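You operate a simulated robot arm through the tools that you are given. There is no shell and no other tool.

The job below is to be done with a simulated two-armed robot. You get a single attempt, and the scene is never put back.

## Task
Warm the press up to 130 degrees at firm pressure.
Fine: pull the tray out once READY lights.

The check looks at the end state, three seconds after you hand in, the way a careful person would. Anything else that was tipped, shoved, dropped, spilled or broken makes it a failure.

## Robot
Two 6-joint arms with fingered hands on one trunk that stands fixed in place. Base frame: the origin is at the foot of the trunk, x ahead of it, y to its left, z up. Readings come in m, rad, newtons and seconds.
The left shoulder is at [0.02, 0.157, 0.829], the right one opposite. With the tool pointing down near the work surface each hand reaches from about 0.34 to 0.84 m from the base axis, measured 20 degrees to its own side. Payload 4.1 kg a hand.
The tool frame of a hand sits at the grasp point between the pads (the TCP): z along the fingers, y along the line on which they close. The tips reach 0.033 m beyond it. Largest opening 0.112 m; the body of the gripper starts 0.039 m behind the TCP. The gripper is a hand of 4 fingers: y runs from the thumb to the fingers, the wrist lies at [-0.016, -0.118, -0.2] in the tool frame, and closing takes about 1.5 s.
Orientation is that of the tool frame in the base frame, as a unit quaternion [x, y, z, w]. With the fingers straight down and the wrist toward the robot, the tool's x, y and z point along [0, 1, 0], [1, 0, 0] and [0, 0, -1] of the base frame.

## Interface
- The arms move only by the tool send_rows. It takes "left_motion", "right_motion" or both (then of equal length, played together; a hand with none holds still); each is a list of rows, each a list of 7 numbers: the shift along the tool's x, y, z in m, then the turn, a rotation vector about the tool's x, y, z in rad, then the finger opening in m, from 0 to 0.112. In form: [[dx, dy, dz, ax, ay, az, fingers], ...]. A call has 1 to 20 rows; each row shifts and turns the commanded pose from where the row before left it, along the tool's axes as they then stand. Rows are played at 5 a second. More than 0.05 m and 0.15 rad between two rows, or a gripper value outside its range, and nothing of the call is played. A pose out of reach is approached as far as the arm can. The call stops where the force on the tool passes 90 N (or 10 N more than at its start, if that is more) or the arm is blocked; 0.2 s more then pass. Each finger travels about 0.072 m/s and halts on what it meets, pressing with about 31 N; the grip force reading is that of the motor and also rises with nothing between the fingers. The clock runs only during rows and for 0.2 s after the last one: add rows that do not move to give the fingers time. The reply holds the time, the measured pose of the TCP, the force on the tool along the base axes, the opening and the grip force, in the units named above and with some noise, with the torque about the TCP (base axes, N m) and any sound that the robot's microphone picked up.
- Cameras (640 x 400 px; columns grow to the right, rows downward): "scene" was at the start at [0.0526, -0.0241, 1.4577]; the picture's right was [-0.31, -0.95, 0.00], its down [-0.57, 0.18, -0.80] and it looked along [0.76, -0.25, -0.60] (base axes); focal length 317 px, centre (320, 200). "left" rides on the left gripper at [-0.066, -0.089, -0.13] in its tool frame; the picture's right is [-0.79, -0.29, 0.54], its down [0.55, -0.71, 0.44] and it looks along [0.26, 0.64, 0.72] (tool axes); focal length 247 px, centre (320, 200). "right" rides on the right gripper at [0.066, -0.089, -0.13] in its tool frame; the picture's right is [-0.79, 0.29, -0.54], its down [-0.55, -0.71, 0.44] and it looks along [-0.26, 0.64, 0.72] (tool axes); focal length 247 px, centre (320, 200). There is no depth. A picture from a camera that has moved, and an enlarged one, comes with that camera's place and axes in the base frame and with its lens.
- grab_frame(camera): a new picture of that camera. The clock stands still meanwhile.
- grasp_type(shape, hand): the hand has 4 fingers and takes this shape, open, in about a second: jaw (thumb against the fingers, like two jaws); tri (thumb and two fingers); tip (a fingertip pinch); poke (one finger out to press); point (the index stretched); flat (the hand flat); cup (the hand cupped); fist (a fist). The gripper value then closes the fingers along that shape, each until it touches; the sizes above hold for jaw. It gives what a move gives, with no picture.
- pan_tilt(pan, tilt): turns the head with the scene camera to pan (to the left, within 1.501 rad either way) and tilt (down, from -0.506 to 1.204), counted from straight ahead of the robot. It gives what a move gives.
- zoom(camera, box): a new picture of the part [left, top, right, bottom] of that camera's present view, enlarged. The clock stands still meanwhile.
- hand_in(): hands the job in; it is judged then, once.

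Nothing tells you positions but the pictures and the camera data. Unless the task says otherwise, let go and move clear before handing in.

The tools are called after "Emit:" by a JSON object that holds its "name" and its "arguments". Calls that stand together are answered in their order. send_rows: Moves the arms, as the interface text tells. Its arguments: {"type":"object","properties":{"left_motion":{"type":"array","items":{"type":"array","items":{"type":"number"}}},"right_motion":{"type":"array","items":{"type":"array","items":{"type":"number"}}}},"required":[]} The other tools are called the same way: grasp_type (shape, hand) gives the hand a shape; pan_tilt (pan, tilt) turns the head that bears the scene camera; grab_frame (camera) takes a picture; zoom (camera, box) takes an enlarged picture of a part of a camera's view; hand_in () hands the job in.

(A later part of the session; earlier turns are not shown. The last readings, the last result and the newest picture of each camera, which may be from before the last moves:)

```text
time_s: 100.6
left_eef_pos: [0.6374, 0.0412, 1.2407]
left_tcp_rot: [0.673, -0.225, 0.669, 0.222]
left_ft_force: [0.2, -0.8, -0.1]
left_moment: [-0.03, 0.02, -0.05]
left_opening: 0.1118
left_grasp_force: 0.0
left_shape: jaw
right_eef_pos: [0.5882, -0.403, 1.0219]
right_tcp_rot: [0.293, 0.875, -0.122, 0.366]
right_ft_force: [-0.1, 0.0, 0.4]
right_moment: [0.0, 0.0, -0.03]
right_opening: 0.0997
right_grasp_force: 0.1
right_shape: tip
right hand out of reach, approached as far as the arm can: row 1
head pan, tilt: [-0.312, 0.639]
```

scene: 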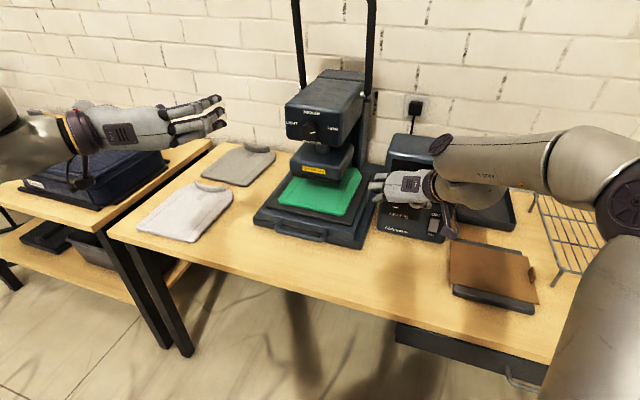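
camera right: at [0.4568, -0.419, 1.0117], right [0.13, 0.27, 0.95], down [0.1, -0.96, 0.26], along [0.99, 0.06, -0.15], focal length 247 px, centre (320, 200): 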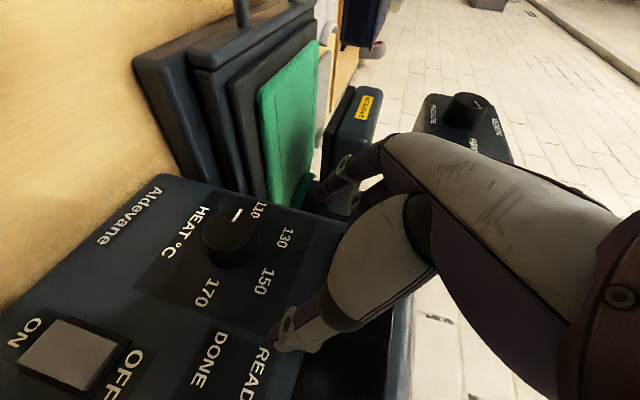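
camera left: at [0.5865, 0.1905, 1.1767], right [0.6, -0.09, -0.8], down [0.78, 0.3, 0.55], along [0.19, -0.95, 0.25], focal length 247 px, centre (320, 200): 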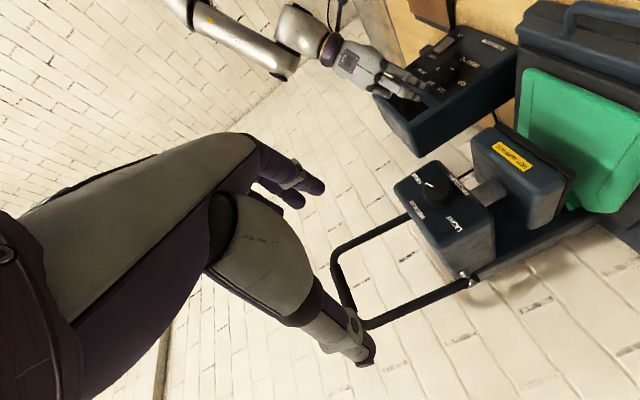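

Emit:
{"name": "send_rows", "arguments": {"right_motion": [[0.0236, -0.0015, 0.03, 0, 0, 0, 0.1], [0.0236, -0.0015, 0.03, 0, 0, 0, 0.1]]}}

Emit:
{"name": "zoom", "arguments": {"camera": "left", "box": [330, 20, 522, 140]}}

Emit:
{"name": "grab_frame", "arguments": {"camera": "right"}}

```text
time_s: 101.2
left_eef_pos: [0.6386, 0.0406, 1.2407]
left_tcp_rot: [0.674, -0.224, 0.668, 0.222]
left_ft_force: [-0.6, 0.5, 0.5]
left_moment: [0.0, -0.01, 0.03]
left_opening: 0.1119
left_grasp_force: 0.0
left_shape: jaw
right_eef_pos: [0.5953, -0.413, 0.944]
right_tcp_rot: [0.293, 0.875, -0.12, 0.366]
right_ft_force: [-0.6, -0.2, 0.1]
right_moment: [-0.01, 0.0, -0.02]
right_opening: 0.0998
right_grasp_force: 0.0
right_shape: tip
head pan, tilt: [-0.312, 0.639]
```

```text
3.33 times, centred on (426, 80) of left
camera zoom: at [0.5862, 0.1907, 1.1769], right [0.6, -0.09, -0.8], down [0.78, 0.3, 0.55], along [0.19, -0.95, 0.25], focal length 823 px, centre (-33, 600)
```

zoom: 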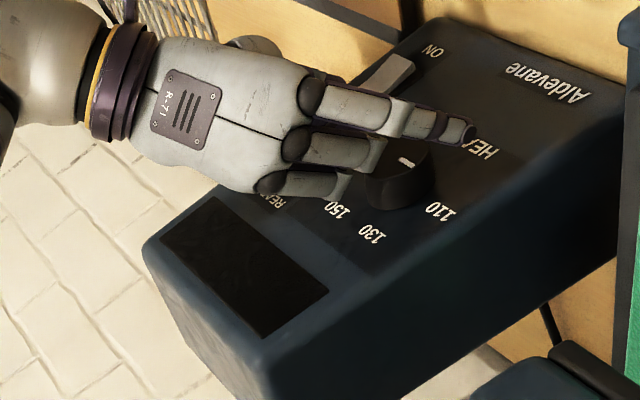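

```text
taken
camera right: at [0.4326, -0.4011, 0.9893], right [0.31, 0.12, 0.94], down [0.13, -0.99, 0.09], along [0.94, 0.1, -0.32], focal length 247 px, centre (320, 200)
```

right: 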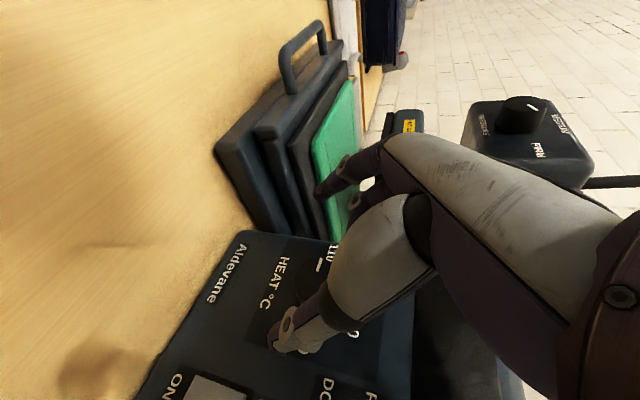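

The tip pose matches my projection exactly and the hand is aligned over the dial. I'll ease forward along the panel normal so the fingertips straddle the knob, watching the force.

Emit:
{"name": "send_rows", "arguments": {"right_motion": [[-0.0085, 0, 0.0086, 0, 0, 0, 0.1], [-0.0085, 0, 0.0086, 0, 0, 0, 0.1], [-0.005, 0.0, 0.0051, 0, 0, 0, 0.1], [-0.004, 0, 0.004, 0, 0, 0, 0.1]]}}

Emit:
{"name": "zoom", "arguments": {"camera": "left", "box": [380, 20, 508, 100]}}

Emit:
{"name": "grab_frame", "arguments": {"camera": "right"}}

```text
time_s: 102.2
left_eef_pos: [0.6372, 0.0403, 1.2412]
left_tcp_rot: [0.673, -0.224, 0.669, 0.222]
left_ft_force: [1.0, 0.0, -0.5]
left_moment: [-0.01, 0.02, 0.02]
left_opening: 0.1119
left_grasp_force: 0.0
left_shape: jaw
right_eef_pos: [0.6244, -0.4334, 0.9454]
right_tcp_rot: [0.292, 0.876, -0.122, 0.365]
right_ft_force: [0.6, 0.5, 0.1]
right_moment: [-0.01, -0.02, 0.0]
right_opening: 0.1002
right_grasp_force: 0.1
right_shape: tip
head pan, tilt: [-0.312, 0.639]
```

```text
5.00 times, centred on (444, 60) of left
camera zoom: at [0.5864, 0.1905, 1.1768], right [0.6, -0.09, -0.8], down [0.78, 0.3, 0.55], along [0.19, -0.95, 0.25], focal length 1235 px, centre (-300, 900)
```

zoom: 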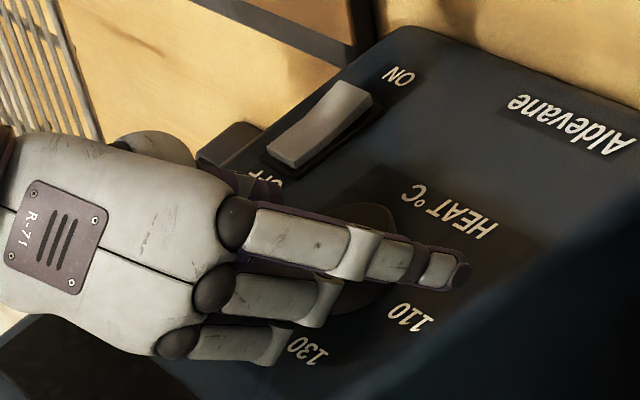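

```text
taken
camera right: at [0.4606, -0.4223, 0.9897], right [0.31, 0.12, 0.94], down [0.13, -0.99, 0.09], along [0.94, 0.1, -0.32], focal length 247 px, centre (320, 200)
```

right: 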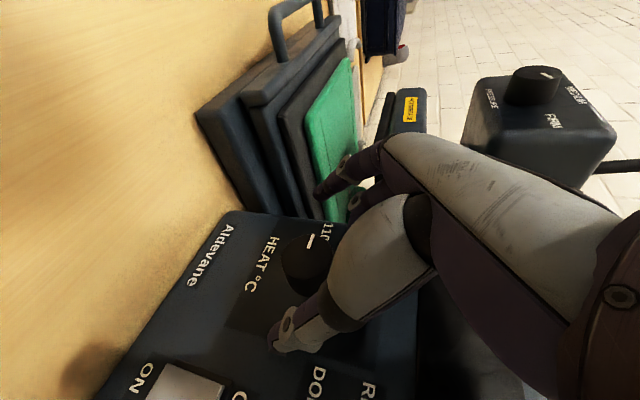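

The dial sits right between thumb and index with no contact. I'll swing the open hand counter-clockwise about the dial axis to wind up for the stroke.

Emit:
{"name": "send_rows", "arguments": {"right_motion": [[0, 0.0021, 0, 0.0913, 0, -0.0924, 0.1], [0, 0.0021, 0, 0.0913, 0, -0.0924, 0.1]]}}

```text
time_s: 102.8
left_eef_pos: [0.6379, 0.0399, 1.2415]
left_tcp_rot: [0.673, -0.225, 0.669, 0.222]
left_ft_force: [-0.3, -0.1, -0.4]
left_moment: [0.0, -0.02, -0.03]
left_opening: 0.1121
left_grasp_force: 0.0
left_shape: jaw
right_eef_pos: [0.6229, -0.45, 0.9473]
right_tcp_rot: [0.267, 0.878, -0.213, 0.334]
right_ft_force: [0.7, 0.3, 0.0]
right_moment: [0.03, 0.01, -0.01]
right_opening: 0.1
right_grasp_force: 0.1
right_shape: tip
right hand out of reach, approached as far as the arm can: row 2
head pan, tilt: [-0.312, 0.639]
```

Counter-clockwise is limited to roughly -8°. I'll swing back and test the clockwise side.

Emit:
{"name": "send_rows", "arguments": {"right_motion": [[0, -0.0021, 0, -0.0913, 0, 0.0924, 0.1], [0, -0.0021, 0, -0.0913, 0, 0.0924, 0.1]]}}

```text
time_s: 103.4
left_eef_pos: [0.6383, 0.0418, 1.242]
left_tcp_rot: [0.672, -0.225, 0.669, 0.222]
left_ft_force: [-1.0, 0.1, 0.4]
left_moment: [0.0, -0.03, -0.02]
left_opening: 0.112
left_grasp_force: 0.1
left_shape: jaw
right_eef_pos: [0.6171, -0.4401, 0.9368]
right_tcp_rot: [0.28, 0.883, -0.163, 0.339]
right_ft_force: [0.3, 0.5, 1.0]
right_moment: [-0.03, 0.03, -0.03]
right_opening: 0.0998
right_grasp_force: 0.1
right_shape: tip
right hand out of reach, approached as far as the arm can: row 1, 2
head pan, tilt: [-0.312, 0.639]
```

It got stuck on the boundary with a few degrees of tilt error. I'll back off along the fingers to a comfortable pose, restore the attitude, and then test clockwise.

Emit:
{"name": "send_rows", "arguments": {"right_motion": [[0.0038, 0.0028, -0.025, 0, 0, 0, 0.1], [0.0038, 0.0028, -0.025, 0, 0, 0, 0.1], [0, 0, 0, -0.079, -0.023, 0.064, 0.1]]}}

```text
time_s: 104.2
left_eef_pos: [0.6385, 0.0404, 1.2422]
left_tcp_rot: [0.673, -0.224, 0.669, 0.222]
left_ft_force: [0.0, 1.0, -0.1]
left_moment: [0.01, 0.01, 0.02]
left_opening: 0.1119
left_grasp_force: 0.0
left_shape: jaw
right_eef_pos: [0.5892, -0.4115, 0.9661]
right_tcp_rot: [0.292, 0.876, -0.119, 0.365]
right_ft_force: [-0.2, 1.1, 0.8]
right_moment: [-0.03, 0.02, 0.01]
right_opening: 0.0999
right_grasp_force: 0.2
right_shape: tip
head pan, tilt: [-0.312, 0.639]
```

The attitude is restored. Now I'll test the clockwise swing here in front of the dial.

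Emit:
{"name": "send_rows", "arguments": {"right_motion": [[0, 0, 0, -0.0913, 0, 0.0924, 0.1], [0, 0, 0, -0.0913, 0, 0.0924, 0.1], [0, 0, 0, -0.0913, 0, 0.0924, 0.1], [0, 0, 0, -0.0913, 0, 0.0924, 0.1]]}}

```text
time_s: 105.2
left_eef_pos: [0.6376, 0.0411, 1.2411]
left_tcp_rot: [0.673, -0.225, 0.669, 0.222]
left_ft_force: [-0.2, 0.2, 0.7]
left_moment: [0.01, 0.01, 0.01]
left_opening: 0.112
left_grasp_force: 0.1
left_shape: jaw
right_eef_pos: [0.5948, -0.419, 0.977]
right_tcp_rot: [0.376, 0.816, 0.111, 0.425]
right_ft_force: [0.1, 0.5, 0.2]
right_moment: [-0.02, 0.01, -0.01]
right_opening: 0.0999
right_grasp_force: 0.1
right_shape: tip
right hand out of reach, approached as far as the arm can: row 4
head pan, tilt: [-0.312, 0.639]
```

Clockwise works to about +22° before it drifts slightly, so three strokes of about 20° will do. I'll swing back and return to the grasp position around the dial.

Emit:
{"name": "send_rows", "arguments": {"right_motion": [[0, 0, 0, 0.0913, 0, -0.0924, 0.1], [0, 0, 0, 0.0913, 0, -0.0924, 0.1], [0, 0, 0, 0.0913, 0, -0.0924, 0.1], [0, 0, 0, 0.0913, 0, -0.0924, 0.1]]}}

```text
time_s: 106.2
left_eef_pos: [0.6385, 0.0401, 1.2415]
left_tcp_rot: [0.673, -0.224, 0.669, 0.222]
left_ft_force: [-0.6, -0.4, 0.1]
left_moment: [0.0, -0.02, 0.03]
left_opening: 0.1118
left_grasp_force: 0.0
left_shape: jaw
right_eef_pos: [0.5967, -0.4204, 0.9767]
right_tcp_rot: [0.294, 0.875, -0.12, 0.366]
right_ft_force: [-0.5, -0.6, -0.2]
right_moment: [0.01, 0.03, 0.03]
right_opening: 0.1001
right_grasp_force: 0.0
right_shape: tip
head pan, tilt: [-0.312, 0.639]
```

Emit:
{"name": "send_rows", "arguments": {"right_motion": [[0.0223, 0.0062, 0.022, 0, 0, 0, 0.1], [-0.0119, 0, 0.0121, 0, 0, 0, 0.1], [-0.0119, 0, 0.0121, 0, 0, 0, 0.1]]}}

Emit:
{"name": "grab_frame", "arguments": {"camera": "right"}}

Emit:
{"name": "zoom", "arguments": {"camera": "left", "box": [380, 20, 508, 100]}}

```text
time_s: 107.0
left_eef_pos: [0.6389, 0.0409, 1.2418]
left_tcp_rot: [0.673, -0.224, 0.669, 0.222]
left_ft_force: [-0.7, -0.5, 0.0]
left_moment: [-0.01, -0.05, 0.0]
left_opening: 0.1119
left_grasp_force: 0.0
left_shape: jaw
right_eef_pos: [0.626, -0.4343, 0.9477]
right_tcp_rot: [0.292, 0.876, -0.12, 0.365]
right_ft_force: [-0.8, 0.0, 0.4]
right_moment: [0.0, -0.01, -0.01]
right_opening: 0.0996
right_grasp_force: 0.1
right_shape: tip
head pan, tilt: [-0.312, 0.639]
```

```text
taken
camera right: at [0.4628, -0.4233, 0.9915], right [0.31, 0.12, 0.94], down [0.13, -0.99, 0.08], along [0.94, 0.1, -0.32], focal length 247 px, centre (320, 200)
```

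right: 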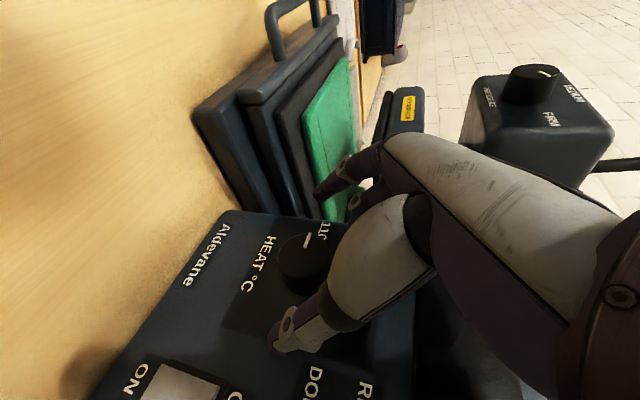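

```text
5.00 times, centred on (444, 60) of left
camera zoom: at [0.5864, 0.1906, 1.1768], right [0.6, -0.09, -0.8], down [0.78, 0.3, 0.55], along [0.19, -0.95, 0.25], focal length 1235 px, centre (-300, 900)
```

zoom: 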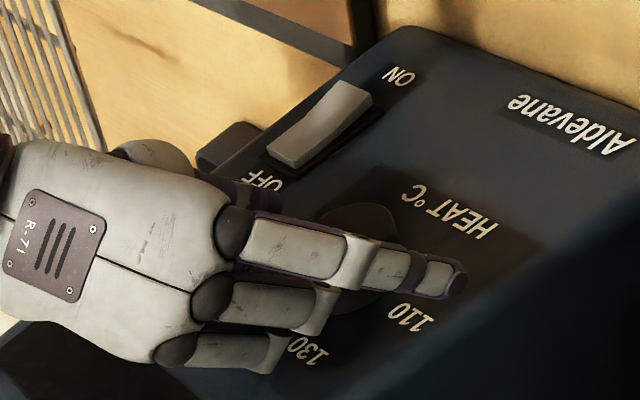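

The tips straddle the dial. I'll pinch it now.

Emit:
{"name": "send_rows", "arguments": {"right_motion": [[0, 0, 0, 0, 0, 0, 0.06], [0, 0, 0, 0, 0, 0, 0.02], [0, 0, 0, 0, 0, 0, 0.02], [0, 0, 0, 0, 0, 0, 0.02], [0, 0, 0, 0, 0, 0, 0.02], [0, 0, 0, 0, 0, 0, 0.02], [0, 0, 0, 0, 0, 0, 0.02], [0, 0, 0, 0, 0, 0, 0.02]]}}

Emit:
{"name": "zoom", "arguments": {"camera": "right", "box": [200, 140, 430, 400]}}

Emit:
{"name": "zoom", "arguments": {"camera": "left", "box": [380, 20, 508, 100]}}

```text
time_s: 108.8
left_eef_pos: [0.6375, 0.0392, 1.2417]
left_tcp_rot: [0.673, -0.225, 0.668, 0.222]
left_ft_force: [0.4, -0.6, 0.1]
left_moment: [-0.02, 0.02, 0.0]
left_opening: 0.112
left_grasp_force: 0.0
left_shape: jaw
right_eef_pos: [0.6258, -0.4353, 0.9474]
right_tcp_rot: [0.293, 0.875, -0.12, 0.366]
right_ft_force: [-3.2, -3.2, -2.0]
right_moment: [-0.03, 0.06, -0.25]
right_opening: 0.0328
right_grasp_force: 31.0
right_shape: tip
head pan, tilt: [-0.312, 0.639]
```

```text
1.54 times, centred on (315, 270) of right
camera zoom: at [0.4626, -0.4237, 0.9915], right [0.31, 0.12, 0.94], down [0.13, -0.99, 0.08], along [0.94, 0.1, -0.32], focal length 380 px, centre (328, 92)
```

zoom: 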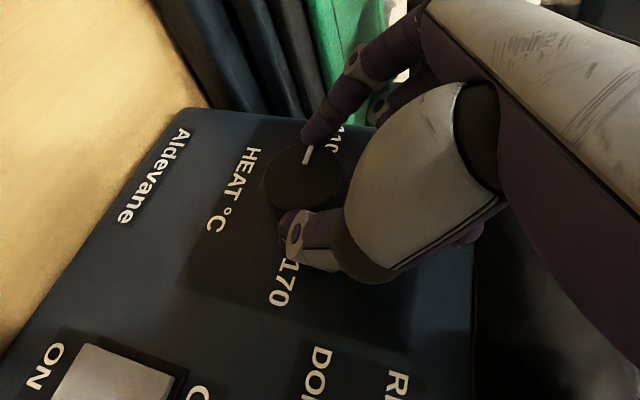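

```text
5.00 times, centred on (444, 60) of left
camera zoom: at [0.5865, 0.1903, 1.1768], right [0.6, -0.09, -0.8], down [0.78, 0.3, 0.55], along [0.19, -0.95, 0.25], focal length 1235 px, centre (-300, 900)
```

zoom: 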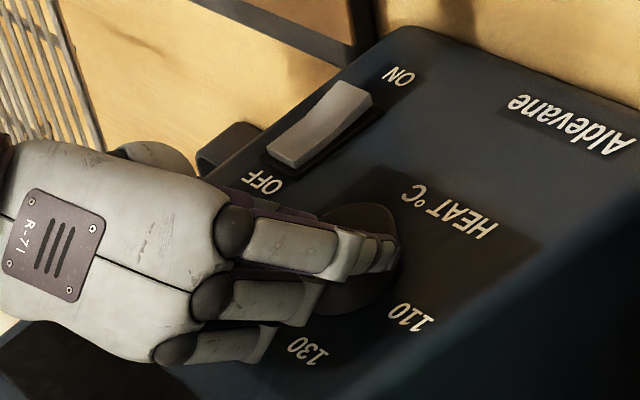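

The pinch is firm on both sides of the dial. I'll turn it clockwise about 20° around the dial's axis.

Emit:
{"name": "send_rows", "arguments": {"right_motion": [[0, -0.0017, 0, -0.0618, 0, 0.0626, 0.02], [0, -0.0017, 0, -0.0618, 0, 0.0626, 0.02], [0, -0.0017, 0, -0.0618, 0, 0.0626, 0.02], [0, -0.0017, 0, -0.0618, 0, 0.0626, 0.02]]}}

Emit:
{"name": "zoom", "arguments": {"camera": "right", "box": [200, 140, 430, 400]}}

```text
time_s: 109.8
left_eef_pos: [0.6373, 0.0412, 1.2413]
left_tcp_rot: [0.673, -0.225, 0.669, 0.222]
left_ft_force: [-0.3, 0.1, 0.1]
left_moment: [0.01, 0.03, 0.0]
left_opening: 0.1117
left_grasp_force: 0.0
left_shape: jaw
right_eef_pos: [0.6209, -0.4406, 0.9448]
right_tcp_rot: [0.352, 0.84, 0.037, 0.412]
right_ft_force: [-11.7, -0.6, 10.0]
right_moment: [-0.03, 0.15, -0.46]
right_opening: 0.0335
right_grasp_force: 30.7
right_shape: tip
head pan, tilt: [-0.312, 0.639]
```

```text
1.54 times, centred on (315, 270) of right
camera zoom: at [0.4519, -0.4376, 0.9561], right [0.1, -0.15, 0.98], down [0.14, -0.98, -0.17], along [0.98, 0.16, -0.08], focal length 380 px, centre (328, 92)
```

zoom: 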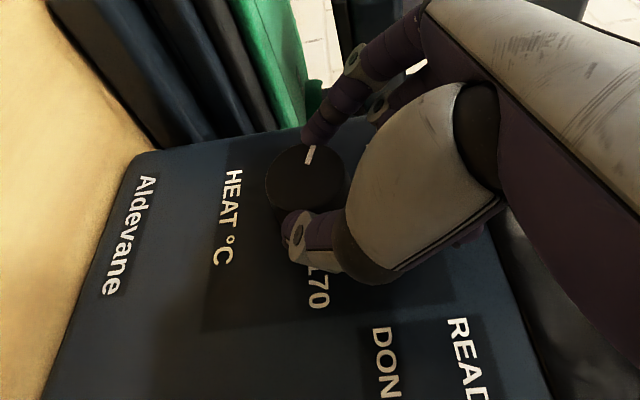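

The dial turned with the hand. I'll open, swing back and check the pointer before the next stroke.

Emit:
{"name": "send_rows", "arguments": {"right_motion": [[0, 0, 0, 0, 0, 0, 0.09], [0, 0, 0, 0, 0, 0, 0.09], [0, 0, 0, 0, 0, 0, 0.09], [0, 0, 0, 0, 0, 0, 0.09], [0, 0.0017, 0, 0.0618, 0, -0.0626, 0.09], [0, 0.0017, 0, 0.0618, 0, -0.0626, 0.09], [0, 0.0017, 0, 0.0618, 0, -0.0626, 0.09], [0, 0.0017, 0, 0.0618, 0, -0.0626, 0.09]]}}

Emit:
{"name": "zoom", "arguments": {"camera": "right", "box": [200, 140, 430, 400]}}

```text
time_s: 111.6
left_eef_pos: [0.6392, 0.04, 1.2417]
left_tcp_rot: [0.674, -0.224, 0.669, 0.221]
left_ft_force: [-0.1, 0.3, 0.8]
left_moment: [0.01, 0.0, 0.01]
left_opening: 0.1121
left_grasp_force: 0.1
left_shape: jaw
right_eef_pos: [0.6254, -0.4349, 0.9457]
right_tcp_rot: [0.293, 0.876, -0.12, 0.365]
right_ft_force: [-0.6, 0.3, -0.7]
right_moment: [0.01, 0.01, 0.03]
right_opening: 0.0899
right_grasp_force: 0.0
right_shape: tip
head pan, tilt: [-0.312, 0.639]
```

```text
1.54 times, centred on (315, 270) of right
camera zoom: at [0.4623, -0.4242, 0.991], right [0.31, 0.12, 0.94], down [0.13, -0.99, 0.08], along [0.94, 0.1, -0.32], focal length 380 px, centre (328, 92)
```

zoom: 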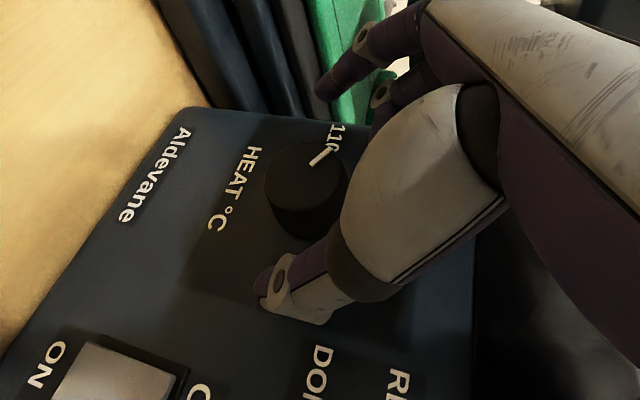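

The pointer advanced about 20°. I'll do the second stroke the same way.

Emit:
{"name": "send_rows", "arguments": {"right_motion": [[0, 0, 0, 0, 0, 0, 0.05], [0, 0, 0, 0, 0, 0, 0.02], [0, 0, 0, 0, 0, 0, 0.02], [0, 0, 0, 0, 0, 0, 0.02], [0, 0, 0, 0, 0, 0, 0.02], [0, 0, 0, 0, 0, 0, 0.02], [0, -0.0017, 0, -0.0618, 0, 0.0626, 0.02], [0, -0.0017, 0, -0.0618, 0, 0.0626, 0.02], [0, -0.0017, 0, -0.0618, 0, 0.0626, 0.02], [0, -0.0017, 0, -0.0618, 0, 0.0626, 0.02], [0, 0, 0, 0, 0, 0, 0.02]]}}

Emit:
{"name": "send_rows", "arguments": {"right_motion": [[0, 0, 0, 0, 0, 0, 0.09], [0, 0, 0, 0, 0, 0, 0.09], [0, 0, 0, 0, 0, 0, 0.09], [0, 0, 0, 0, 0, 0, 0.09], [0, 0.0017, 0, 0.0618, 0, -0.0626, 0.09], [0, 0.0017, 0, 0.0618, 0, -0.0626, 0.09], [0, 0.0017, 0, 0.0618, 0, -0.0626, 0.09], [0, 0.0017, 0, 0.0618, 0, -0.0626, 0.09]]}}

Emit:
{"name": "zoom", "arguments": {"camera": "right", "box": [200, 140, 430, 400]}}

```text
time_s: 114.0
left_eef_pos: [0.6375, 0.04, 1.2421]
left_tcp_rot: [0.673, -0.224, 0.669, 0.222]
left_ft_force: [-0.3, -0.1, -0.3]
left_moment: [0.01, 0.03, 0.0]
left_opening: 0.1118
left_grasp_force: 0.2
left_shape: jaw
right_eef_pos: [0.6219, -0.4411, 0.945]
right_tcp_rot: [0.353, 0.84, 0.036, 0.411]
right_ft_force: [-12.5, -4.0, 5.8]
right_moment: [-0.08, 0.18, -0.44]
right_opening: 0.0322
right_grasp_force: 31.0
right_shape: tip
head pan, tilt: [-0.312, 0.639]
```

```text
time_s: 115.8
left_eef_pos: [0.638, 0.0406, 1.2411]
left_tcp_rot: [0.673, -0.225, 0.669, 0.222]
left_ft_force: [0.3, 0.3, -0.3]
left_moment: [-0.01, 0.0, 0.0]
left_opening: 0.1117
left_grasp_force: 0.1
left_shape: jaw
right_eef_pos: [0.6256, -0.4348, 0.946]
right_tcp_rot: [0.293, 0.876, -0.12, 0.365]
right_ft_force: [-0.1, -1.1, 0.8]
right_moment: [-0.03, 0.0, 0.04]
right_opening: 0.09
right_grasp_force: 0.0
right_shape: tip
head pan, tilt: [-0.312, 0.639]
```

```text
1.54 times, centred on (315, 270) of right
camera zoom: at [0.4619, -0.4245, 0.9902], right [0.31, 0.12, 0.94], down [0.13, -0.99, 0.08], along [0.94, 0.1, -0.32], focal length 380 px, centre (328, 92)
```

zoom: 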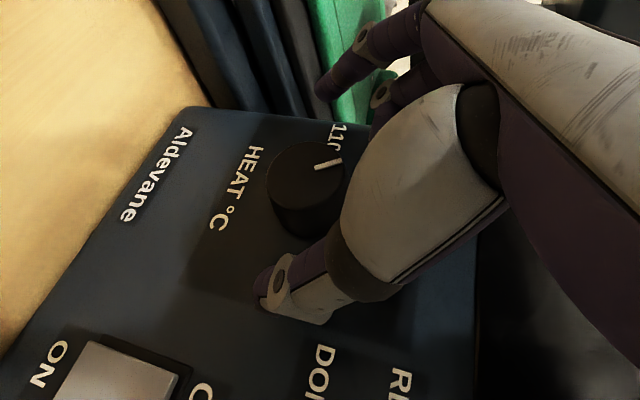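

Two strokes are done. I'll lift the hand clear to measure the pointer against the labels.

Emit:
{"name": "send_rows", "arguments": {"right_motion": [[0.0281, 0, -0.0284, 0, 0, 0, 0.09], [-0.0285, 0, -0.0281, 0, 0, 0, 0.09], [-0.0285, 0, -0.0281, 0, 0, 0, 0.09], [-0.0285, 0, -0.0281, 0, 0, 0, 0.09], [-0.0285, 0, -0.0281, 0, 0, 0, 0.09]]}}

Emit:
{"name": "zoom", "arguments": {"camera": "scene", "box": [380, 175, 444, 245]}}

Emit:
{"name": "zoom", "arguments": {"camera": "right", "box": [160, 140, 360, 400]}}

Emit:
{"name": "zoom", "arguments": {"camera": "left", "box": [390, 20, 518, 100]}}

```text
time_s: 117.0
left_eef_pos: [0.6382, 0.0401, 1.2409]
left_tcp_rot: [0.674, -0.225, 0.668, 0.222]
left_ft_force: [1.3, 0.6, 0.7]
left_moment: [0.0, 0.0, 0.0]
left_opening: 0.1117
left_grasp_force: 0.1
left_shape: jaw
right_eef_pos: [0.5974, -0.412, 1.1064]
right_tcp_rot: [0.292, 0.876, -0.12, 0.365]
right_ft_force: [-0.1, -0.8, 0.0]
right_moment: [-0.01, 0.01, 0.0]
right_opening: 0.0901
right_grasp_force: 0.1
right_shape: tip
head pan, tilt: [-0.312, 0.639]
```

```text
5.71 times, centred on (412, 210) of scene
camera zoom: at [0.0527, -0.0243, 1.4577], right [-0.31, -0.95, 0.0], down [-0.57, 0.18, -0.8], along [0.76, -0.25, -0.6], focal length 1814 px, centre (-206, 143)
```

zoom: 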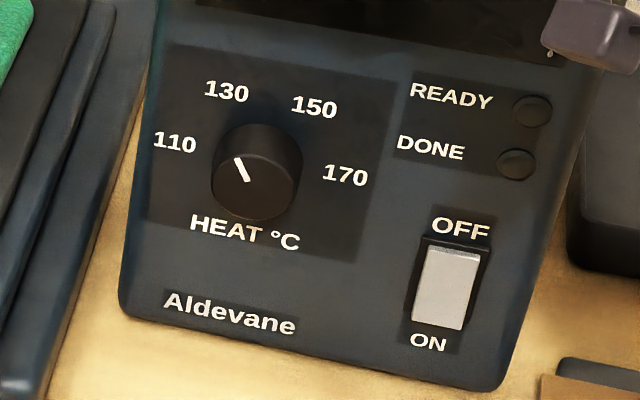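

```text
1.54 times, centred on (260, 270) of right
camera zoom: at [0.4326, -0.4006, 1.1511], right [0.31, 0.12, 0.94], down [0.13, -0.99, 0.08], along [0.94, 0.1, -0.32], focal length 380 px, centre (412, 92)
```

zoom: 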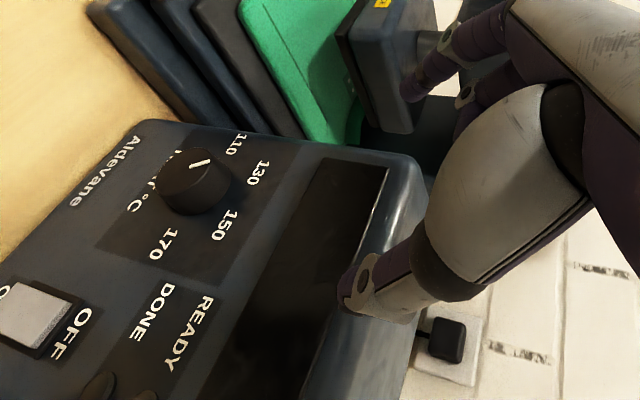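

```text
5.00 times, centred on (454, 60) of left
camera zoom: at [0.5866, 0.1904, 1.1767], right [0.6, -0.09, -0.8], down [0.78, 0.3, 0.55], along [0.19, -0.95, 0.25], focal length 1235 px, centre (-350, 900)
```

zoom: 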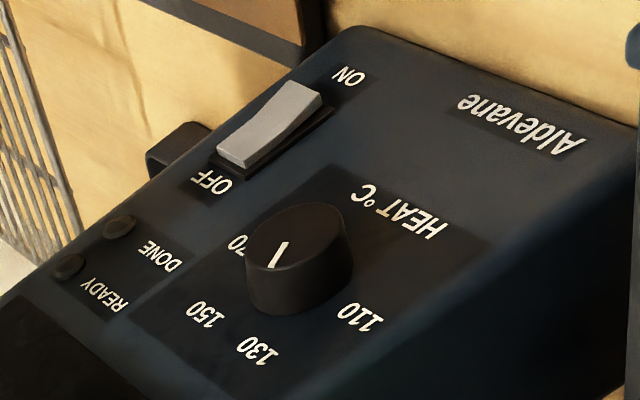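

The pointer is now at about -31°, right on the 130 mark at -30°. Next is the rocker switch, so I'll put the right hand into the poke shape and find where its fingertip is.

Emit:
{"name": "grasp_type", "arguments": {"shape": "poke", "hand": "right"}}

Emit:
{"name": "grab_frame", "arguments": {"camera": "right"}}

Emit:
{"name": "grab_frame", "arguments": {"camera": "left"}}

Emit:
{"name": "grab_frame", "arguments": {"camera": "scene"}}

```text
time_s: 117.9
left_eef_pos: [0.6384, 0.0406, 1.2428]
left_tcp_rot: [0.673, -0.224, 0.669, 0.222]
left_ft_force: [-0.1, 0.3, -0.5]
left_moment: [0.0, -0.02, 0.0]
left_opening: 0.1118
left_grasp_force: 0.1
left_shape: jaw
right_eef_pos: [0.5962, -0.4111, 1.1059]
right_tcp_rot: [0.292, 0.876, -0.119, 0.365]
right_ft_force: [-0.6, -0.1, 0.0]
right_moment: [0.01, 0.0, -0.02]
right_opening: 0.0
right_grasp_force: 0.1
right_shape: poke
head pan, tilt: [-0.312, 0.639]
```

```text
taken
camera right: at [0.4326, -0.4006, 1.1505], right [0.31, 0.12, 0.94], down [0.13, -0.99, 0.08], along [0.94, 0.1, -0.32], focal length 247 px, centre (320, 200)
```

right: 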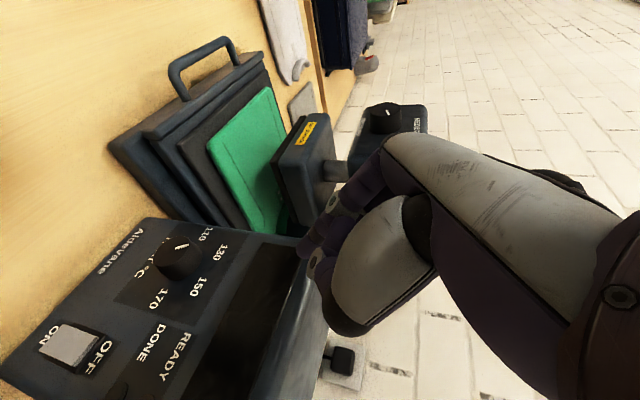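

```text
taken
camera left: at [0.5865, 0.1905, 1.1767], right [0.6, -0.09, -0.8], down [0.78, 0.3, 0.55], along [0.19, -0.95, 0.25], focal length 247 px, centre (320, 200)
```

left: 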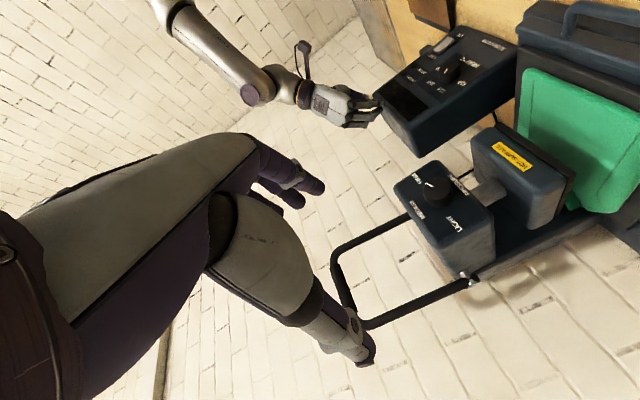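

```text
taken
```

scene: 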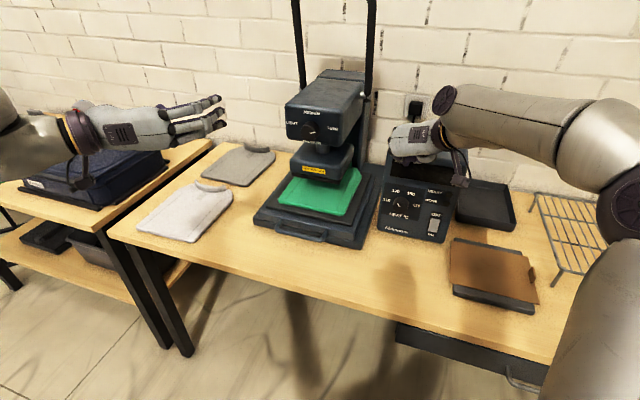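

Emit:
{"name": "zoom", "arguments": {"camera": "right", "box": [250, 140, 410, 350]}}

Emit:
{"name": "zoom", "arguments": {"camera": "left", "box": [290, 40, 450, 160]}}

Emit:
{"name": "zoom", "arguments": {"camera": "scene", "box": [370, 100, 490, 250]}}

```text
1.90 times, centred on (330, 245) of right
camera zoom: at [0.4326, -0.4006, 1.1505], right [0.31, 0.12, 0.94], down [0.13, -0.99, 0.08], along [0.94, 0.1, -0.32], focal length 470 px, centre (301, 114)
```

zoom: 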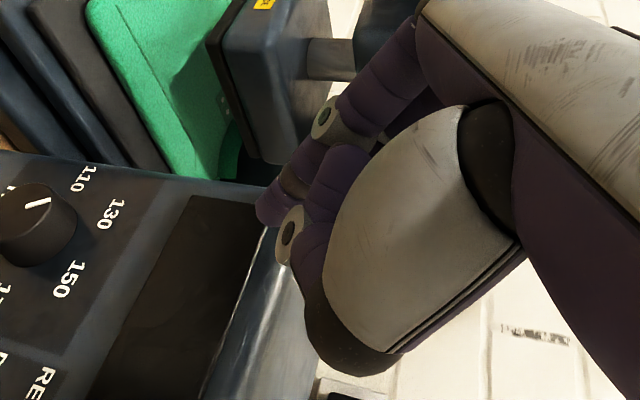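

```text
3.33 times, centred on (370, 100) of left
camera zoom: at [0.5865, 0.1905, 1.1767], right [0.6, -0.09, -0.8], down [0.78, 0.3, 0.55], along [0.19, -0.95, 0.25], focal length 823 px, centre (153, 533)
```

zoom: 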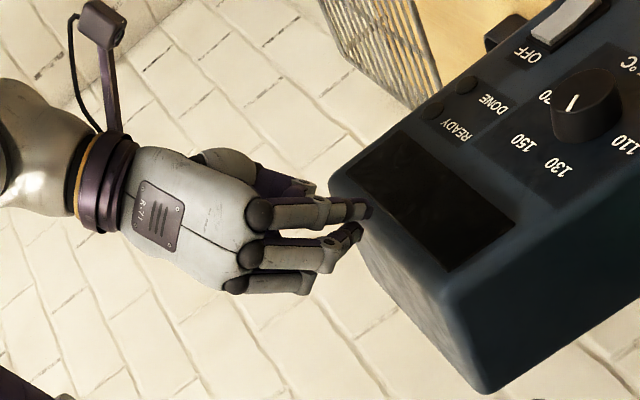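

```text
2.67 times, centred on (430, 175) of scene
camera zoom: at [0.0526, -0.0241, 1.4577], right [-0.31, -0.95, 0.0], down [-0.57, 0.18, -0.8], along [0.76, -0.25, -0.6], focal length 846 px, centre (27, 267)
```

zoom: 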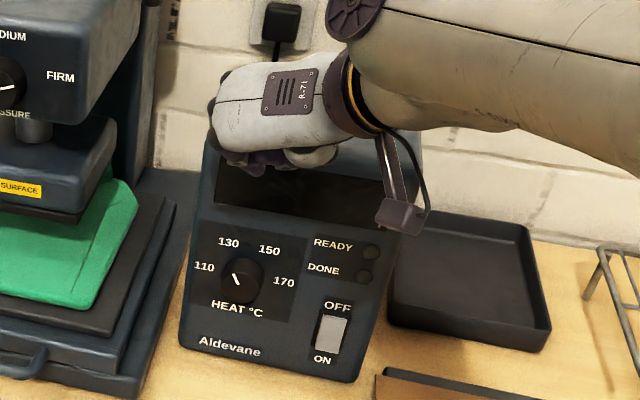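

The poke tip is at tool (0.007, 0, 0.031), confirmed in two views. The ON half of the rocker is near [0.589, -0.531, 0.856]. I'll move right at this height, then down in front of the switch, staying about 3 cm off.

Emit:
{"name": "send_rows", "arguments": {"right_motion": [[0, -0.0335, 0, 0, 0, 0, 0], [0, -0.0335, 0, 0, 0, 0, 0], [0, -0.0336, 0, 0, 0, 0, 0], [0.0297, 0, 0.0333, 0, 0, 0, 0], [0.0297, 0, 0.0333, 0, 0, 0, 0], [0.0297, 0, 0.0333, 0, 0, 0, 0]]}}

Emit:
{"name": "grab_frame", "arguments": {"camera": "scene"}}

Emit:
{"name": "grab_frame", "arguments": {"camera": "right"}}

```text
time_s: 119.3
left_eef_pos: [0.638, 0.0415, 1.2414]
left_tcp_rot: [0.673, -0.224, 0.669, 0.222]
left_ft_force: [0.0, 0.1, -0.7]
left_moment: [0.0, 0.0, -0.02]
left_opening: 0.1119
left_grasp_force: 0.0
left_shape: jaw
right_eef_pos: [0.5404, -0.4983, 0.9753]
right_tcp_rot: [0.293, 0.875, -0.12, 0.366]
right_ft_force: [-0.6, 0.2, 0.5]
right_moment: [0.01, 0.01, 0.01]
right_opening: 0.0
right_grasp_force: 0.1
right_shape: poke
head pan, tilt: [-0.312, 0.639]
```

```text
taken
```

scene: 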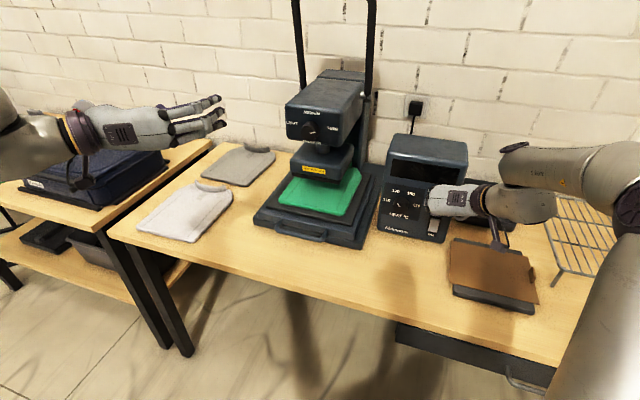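

```text
taken
camera right: at [0.3767, -0.4863, 1.0181], right [0.31, 0.12, 0.94], down [0.13, -0.99, 0.08], along [0.94, 0.1, -0.32], focal length 247 px, centre (320, 200)
```

right: 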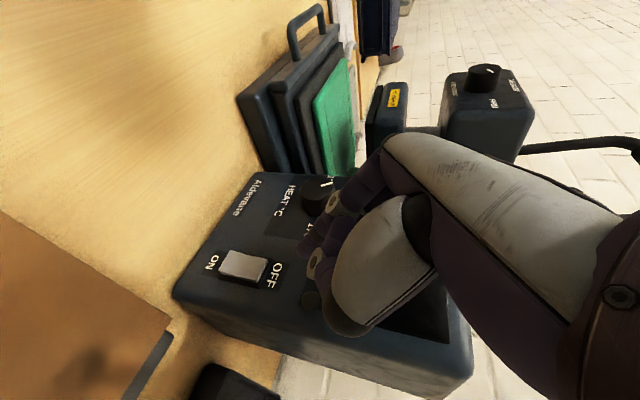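

Emit:
{"name": "send_rows", "arguments": {"right_motion": [[0.0306, 0.0014, 0.0348, 0, 0, 0, 0], [0.0306, 0.0014, 0.0348, 0, 0, 0, 0]]}}

Emit:
{"name": "zoom", "arguments": {"camera": "right", "box": [180, 140, 420, 360]}}

Emit:
{"name": "zoom", "arguments": {"camera": "left", "box": [380, 10, 508, 90]}}

Emit:
{"name": "zoom", "arguments": {"camera": "scene", "box": [380, 150, 500, 260]}}

```text
time_s: 119.9
left_eef_pos: [0.6374, 0.0409, 1.2414]
left_tcp_rot: [0.673, -0.225, 0.668, 0.222]
left_ft_force: [0.1, 0.6, 1.4]
left_moment: [0.02, -0.02, -0.01]
left_opening: 0.112
left_grasp_force: 0.0
left_shape: jaw
right_eef_pos: [0.5476, -0.4982, 0.8832]
right_tcp_rot: [0.293, 0.876, -0.12, 0.365]
right_ft_force: [-0.9, 0.1, 0.3]
right_moment: [0.0, -0.03, 0.0]
right_opening: 0.0
right_grasp_force: 0.1
right_shape: poke
head pan, tilt: [-0.312, 0.639]
```

```text
1.82 times, centred on (300, 250) of right
camera zoom: at [0.384, -0.4876, 0.9264], right [0.31, 0.12, 0.94], down [0.13, -0.99, 0.08], along [0.94, 0.1, -0.32], focal length 449 px, centre (356, 109)
```

zoom: 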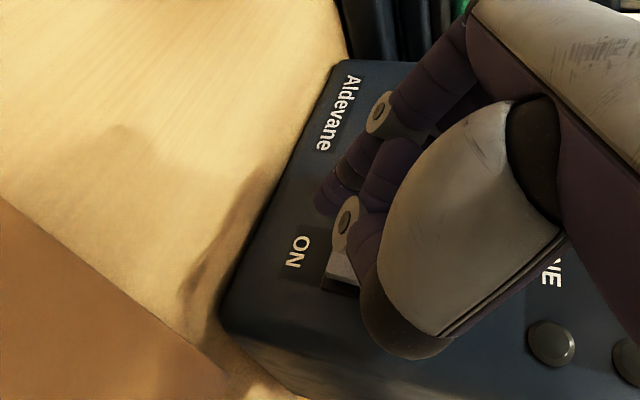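

```text
5.00 times, centred on (444, 50) of left
camera zoom: at [0.5862, 0.1908, 1.1769], right [0.6, -0.09, -0.8], down [0.78, 0.3, 0.55], along [0.19, -0.95, 0.25], focal length 1235 px, centre (-300, 950)
```

zoom: 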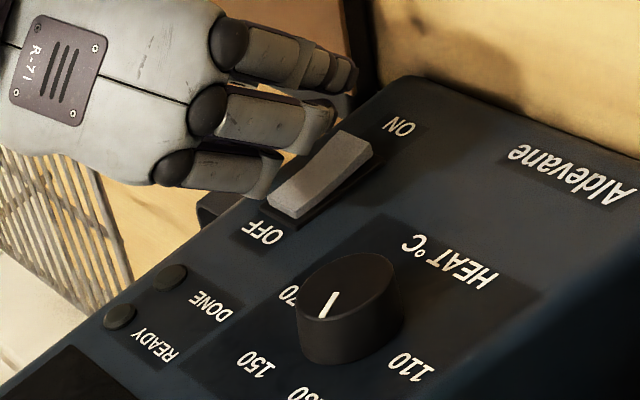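

```text
3.64 times, centred on (440, 205) of scene
camera zoom: at [0.0523, -0.0238, 1.4577], right [-0.31, -0.95, 0.0], down [-0.57, 0.18, -0.8], along [0.76, -0.25, -0.6], focal length 1154 px, centre (-116, 182)
```

zoom: 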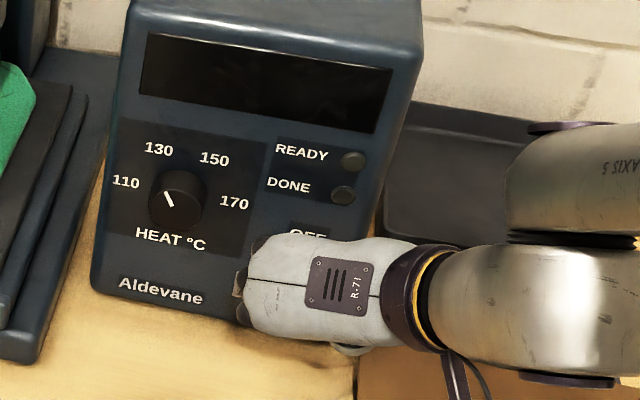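

The finger is lined up with the ON half, needing only about 3 mm right and 4 mm up. I'll approach and press in small steps, watching the force so the box isn't pushed.

Emit:
{"name": "send_rows", "arguments": {"right_motion": [[-0.0168, -0.003, 0.0114, 0, 0, 0, 0], [-0.0056, 0, 0.0057, 0, 0, 0, 0]]}}

Emit:
{"name": "zoom", "arguments": {"camera": "right", "box": [220, 180, 380, 320]}}

Emit:
{"name": "zoom", "arguments": {"camera": "left", "box": [380, 10, 508, 90]}}

```text
time_s: 120.5
left_eef_pos: [0.6367, 0.0417, 1.2419]
left_tcp_rot: [0.673, -0.224, 0.669, 0.222]
left_ft_force: [0.3, -0.2, 0.9]
left_moment: [-0.02, 0.0, 0.02]
left_opening: 0.1119
left_grasp_force: 0.0
left_shape: jaw
right_eef_pos: [0.5659, -0.5095, 0.8803]
right_tcp_rot: [0.289, 0.88, -0.112, 0.361]
right_ft_force: [-33.2, 36.3, -5.9]
right_moment: [0.53, 0.48, 0.01]
right_opening: 0.0
right_grasp_force: 0.0
right_shape: poke
head pan, tilt: [-0.312, 0.639]
```

```text
2.86 times, centred on (300, 250) of right
camera zoom: at [0.4021, -0.5018, 0.9255], right [0.32, 0.11, 0.94], down [0.15, -0.99, 0.07], along [0.94, 0.12, -0.33], focal length 706 px, centre (377, 57)
```

zoom: 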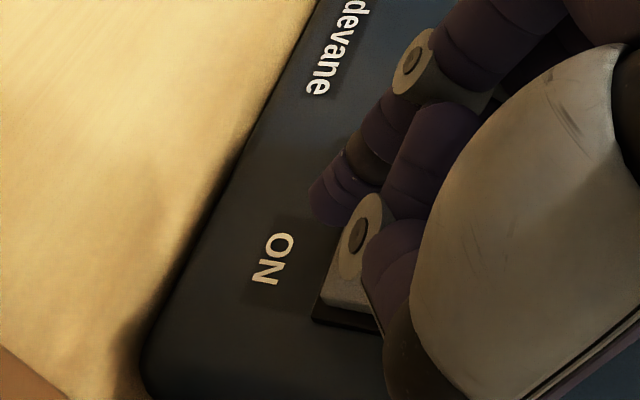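

```text
5.00 times, centred on (444, 50) of left
camera zoom: at [0.5855, 0.1918, 1.177], right [0.6, -0.09, -0.8], down [0.78, 0.3, 0.55], along [0.19, -0.95, 0.25], focal length 1235 px, centre (-300, 950)
```

zoom: 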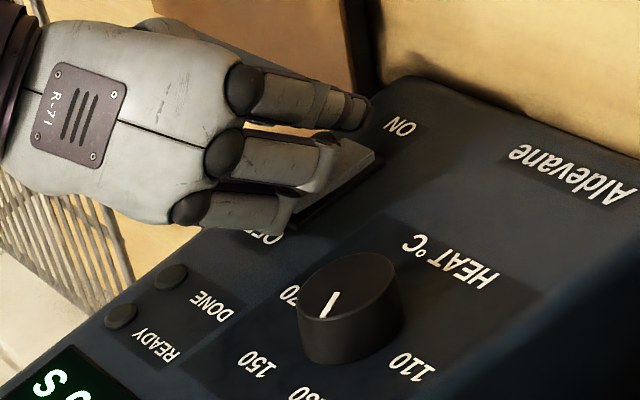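

The display lit up, so the switch is on, but the contact force is high. I'll back straight off now.

Emit:
{"name": "send_rows", "arguments": {"right_motion": [[0.0105, 0, -0.0107, 0, 0, 0, 0], [0.0175, 0, -0.0178, 0, 0, 0, 0], [0.0175, 0, -0.0178, 0, 0, 0, 0]]}}

Emit:
{"name": "zoom", "arguments": {"camera": "left", "box": [370, 10, 530, 130]}}

Emit:
{"name": "zoom", "arguments": {"camera": "scene", "box": [375, 130, 475, 245]}}

Emit:
{"name": "grab_frame", "arguments": {"camera": "right"}}

```text
time_s: 121.3
left_eef_pos: [0.6377, 0.041, 1.2413]
left_tcp_rot: [0.673, -0.225, 0.669, 0.222]
left_ft_force: [0.8, 0.1, 0.1]
left_moment: [0.04, -0.03, 0.01]
left_opening: 0.1117
left_grasp_force: 0.1
left_shape: jaw
right_eef_pos: [0.5212, -0.4821, 0.8933]
right_tcp_rot: [0.292, 0.877, -0.12, 0.362]
right_ft_force: [0.6, 0.2, 0.6]
right_moment: [0.01, -0.03, -0.04]
right_opening: 0.0002
right_grasp_force: 0.1
right_shape: poke
right hand out of reach, approached as far as the arm can: row 3
head pan, tilt: [-0.312, 0.639]
```

```text
3.33 times, centred on (450, 70) of left
camera zoom: at [0.5867, 0.1904, 1.1767], right [0.6, -0.09, -0.8], down [0.78, 0.3, 0.55], along [0.19, -0.95, 0.25], focal length 823 px, centre (-113, 633)
```

zoom: 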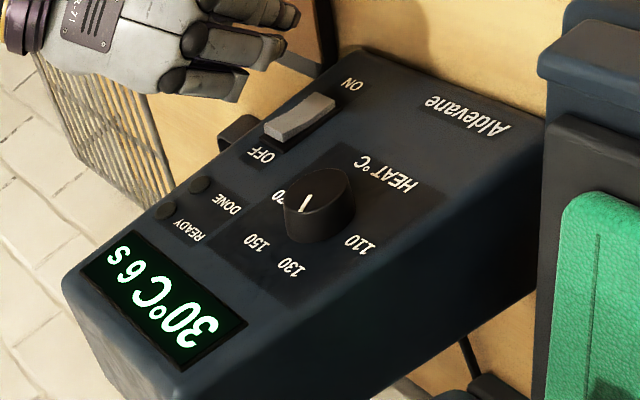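

```text
3.48 times, centred on (425, 188) of scene
camera zoom: at [0.0528, -0.0243, 1.4577], right [-0.31, -0.95, 0.0], down [-0.57, 0.18, -0.8], along [0.76, -0.25, -0.6], focal length 1104 px, centre (-45, 244)
```

zoom: 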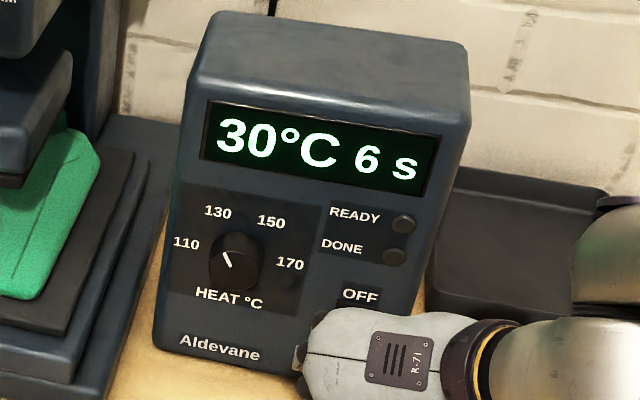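

```text
taken
camera right: at [0.3581, -0.4728, 0.9383], right [0.32, 0.12, 0.94], down [0.13, -0.99, 0.08], along [0.94, 0.1, -0.33], focal length 247 px, centre (320, 200)
```

right: 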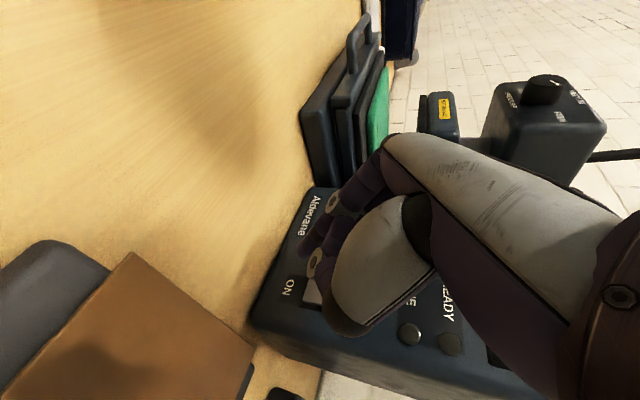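

The box hasn't moved, the rocker is on, and the display reads 30 °C. I'll raise the right hand away from the panel, watch the temperature climb, and retract the left hand to make room.

Emit:
{"name": "send_rows", "arguments": {"right_motion": [[-0.0238, 0, -0.0352, 0, 0, 0, 0], [-0.0238, 0, -0.0352, 0, 0, 0, 0], [-0.0238, 0, -0.0352, 0, 0, 0, 0], [-0.0238, 0, -0.0352, 0, 0, 0, 0], [-0.0238, 0, -0.0352, 0, 0, 0, 0], [-0.0238, 0, -0.0352, 0, 0, 0, 0]], "left_motion": [[0.01, -0.01, -0.035, 0, 0, 0, 0.112], [0.01, -0.01, -0.035, 0, 0, 0, 0.112], [0.01, -0.01, -0.035, 0, 0, 0, 0.112], [0.01, -0.01, -0.035, 0, 0, 0, 0.112], [0, -0.01, -0.035, 0, 0, 0, 0.112], [0, -0.01, -0.035, 0, 0, 0, 0.112]]}}

Emit:
{"name": "grab_frame", "arguments": {"camera": "scene"}}

Emit:
{"name": "zoom", "arguments": {"camera": "scene", "box": [375, 130, 475, 245]}}

```text
time_s: 122.7
left_eef_pos: [0.5091, 0.216, 1.2918]
left_tcp_rot: [0.673, -0.225, 0.669, 0.221]
left_ft_force: [0.8, 0.9, -0.8]
left_moment: [0.03, 0.01, 0.01]
left_opening: 0.1117
left_grasp_force: 0.1
left_shape: jaw
left hand out of reach, approached as far as the arm can: row 1, 5, 6
right_eef_pos: [0.4869, -0.4535, 1.1439]
right_tcp_rot: [0.292, 0.876, -0.119, 0.365]
right_ft_force: [-0.6, -0.8, 0.0]
right_moment: [0.02, 0.02, -0.04]
right_opening: 0.0
right_grasp_force: 0.0
right_shape: poke
head pan, tilt: [-0.312, 0.639]
```

```text
taken
```

scene: 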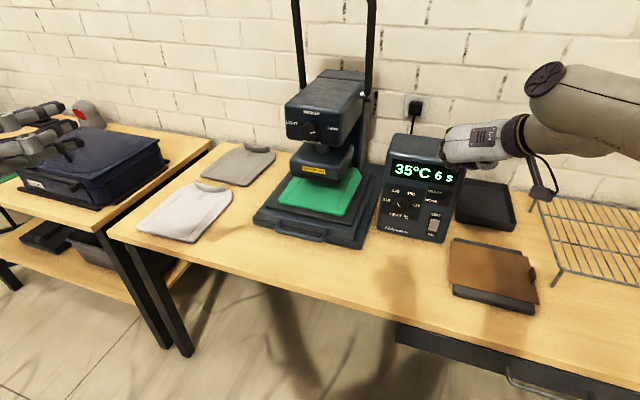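

```text
3.48 times, centred on (425, 188) of scene
camera zoom: at [0.0531, -0.0246, 1.4577], right [-0.31, -0.95, 0.0], down [-0.57, 0.18, -0.8], along [0.76, -0.25, -0.6], focal length 1104 px, centre (-45, 244)
```

zoom: 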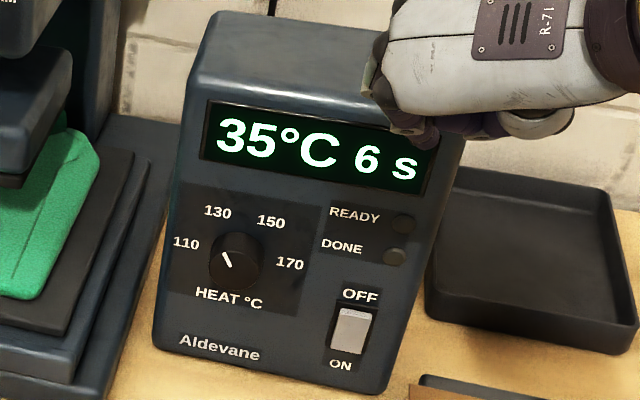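

It's heating at about 4 °C/s and the box is undisturbed. Meanwhile I'll return the right hand to the jaw shape and turn it tool-down, facing the tray handle.

Emit:
{"name": "grasp_type", "arguments": {"shape": "jaw", "hand": "right"}}

Emit:
{"name": "send_rows", "arguments": {"right_motion": [[0, 0, 0, 0, 0.131, 0, 0.06], [0, 0, 0, 0, 0.131, 0, 0.06], [0, 0, 0, 0, 0.131, 0, 0.06], [0, 0, 0, 0, 0.131, 0, 0.06], [0, 0, 0, 0, 0.131, 0, 0.06], [0, 0, 0, 0, 0.131, 0, 0.06], [0, 0, 0, 0, 0, 0.1428, 0.06], [0, 0, 0, 0, 0, 0.1428, 0.06], [0, 0, 0, 0, 0, 0.1428, 0.06], [0, 0, 0, 0, 0, 0.1428, 0.06], [0, 0, 0, 0, 0, 0.1428, 0.06], [0, 0, 0, 0, 0, 0.1428, 0.06], [0, 0, 0, 0, 0, 0.1428, 0.06], [0, 0, 0, 0, 0, 0.1428, 0.06], [0, 0, 0, 0, 0, 0.1428, 0.06], [0, 0, 0, 0, 0, 0.1428, 0.06], [0, 0, 0, 0, 0, 0.1428, 0.06]]}}

Emit:
{"name": "grab_frame", "arguments": {"camera": "scene"}}

```text
time_s: 123.6
left_eef_pos: [0.5102, 0.2171, 1.2911]
left_tcp_rot: [0.673, -0.225, 0.669, 0.222]
left_ft_force: [1.1, 0.9, 0.3]
left_moment: [0.02, 0.0, 0.0]
left_opening: 0.1119
left_grasp_force: 0.1
left_shape: jaw
right_eef_pos: [0.4855, -0.4533, 1.1447]
right_tcp_rot: [0.291, 0.876, -0.12, 0.365]
right_ft_force: [-0.1, 0.1, 0.1]
right_moment: [0.0, 0.0, 0.03]
right_opening: 0.1121
right_grasp_force: 0.1
right_shape: jaw
head pan, tilt: [-0.312, 0.639]
```

```text
time_s: 127.2
left_eef_pos: [0.5104, 0.2186, 1.2929]
left_tcp_rot: [0.672, -0.225, 0.67, 0.222]
left_ft_force: [0.2, 0.5, -0.4]
left_moment: [0.0, 0.01, -0.01]
left_opening: 0.1119
left_grasp_force: 0.0
left_shape: jaw
right_eef_pos: [0.4818, -0.4537, 1.1414]
right_tcp_rot: [0.895, 0.447, 0.002, 0.001]
right_ft_force: [0.3, -0.1, 1.0]
right_moment: [0.01, -0.01, -0.02]
right_opening: 0.0603
right_grasp_force: 0.2
right_shape: jaw
head pan, tilt: [-0.312, 0.639]
```

```text
taken
```

scene: 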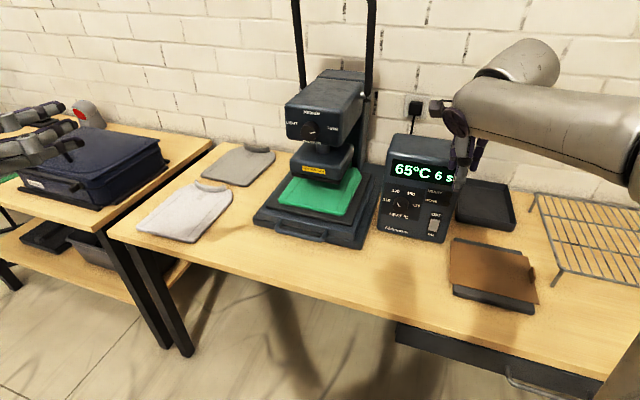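

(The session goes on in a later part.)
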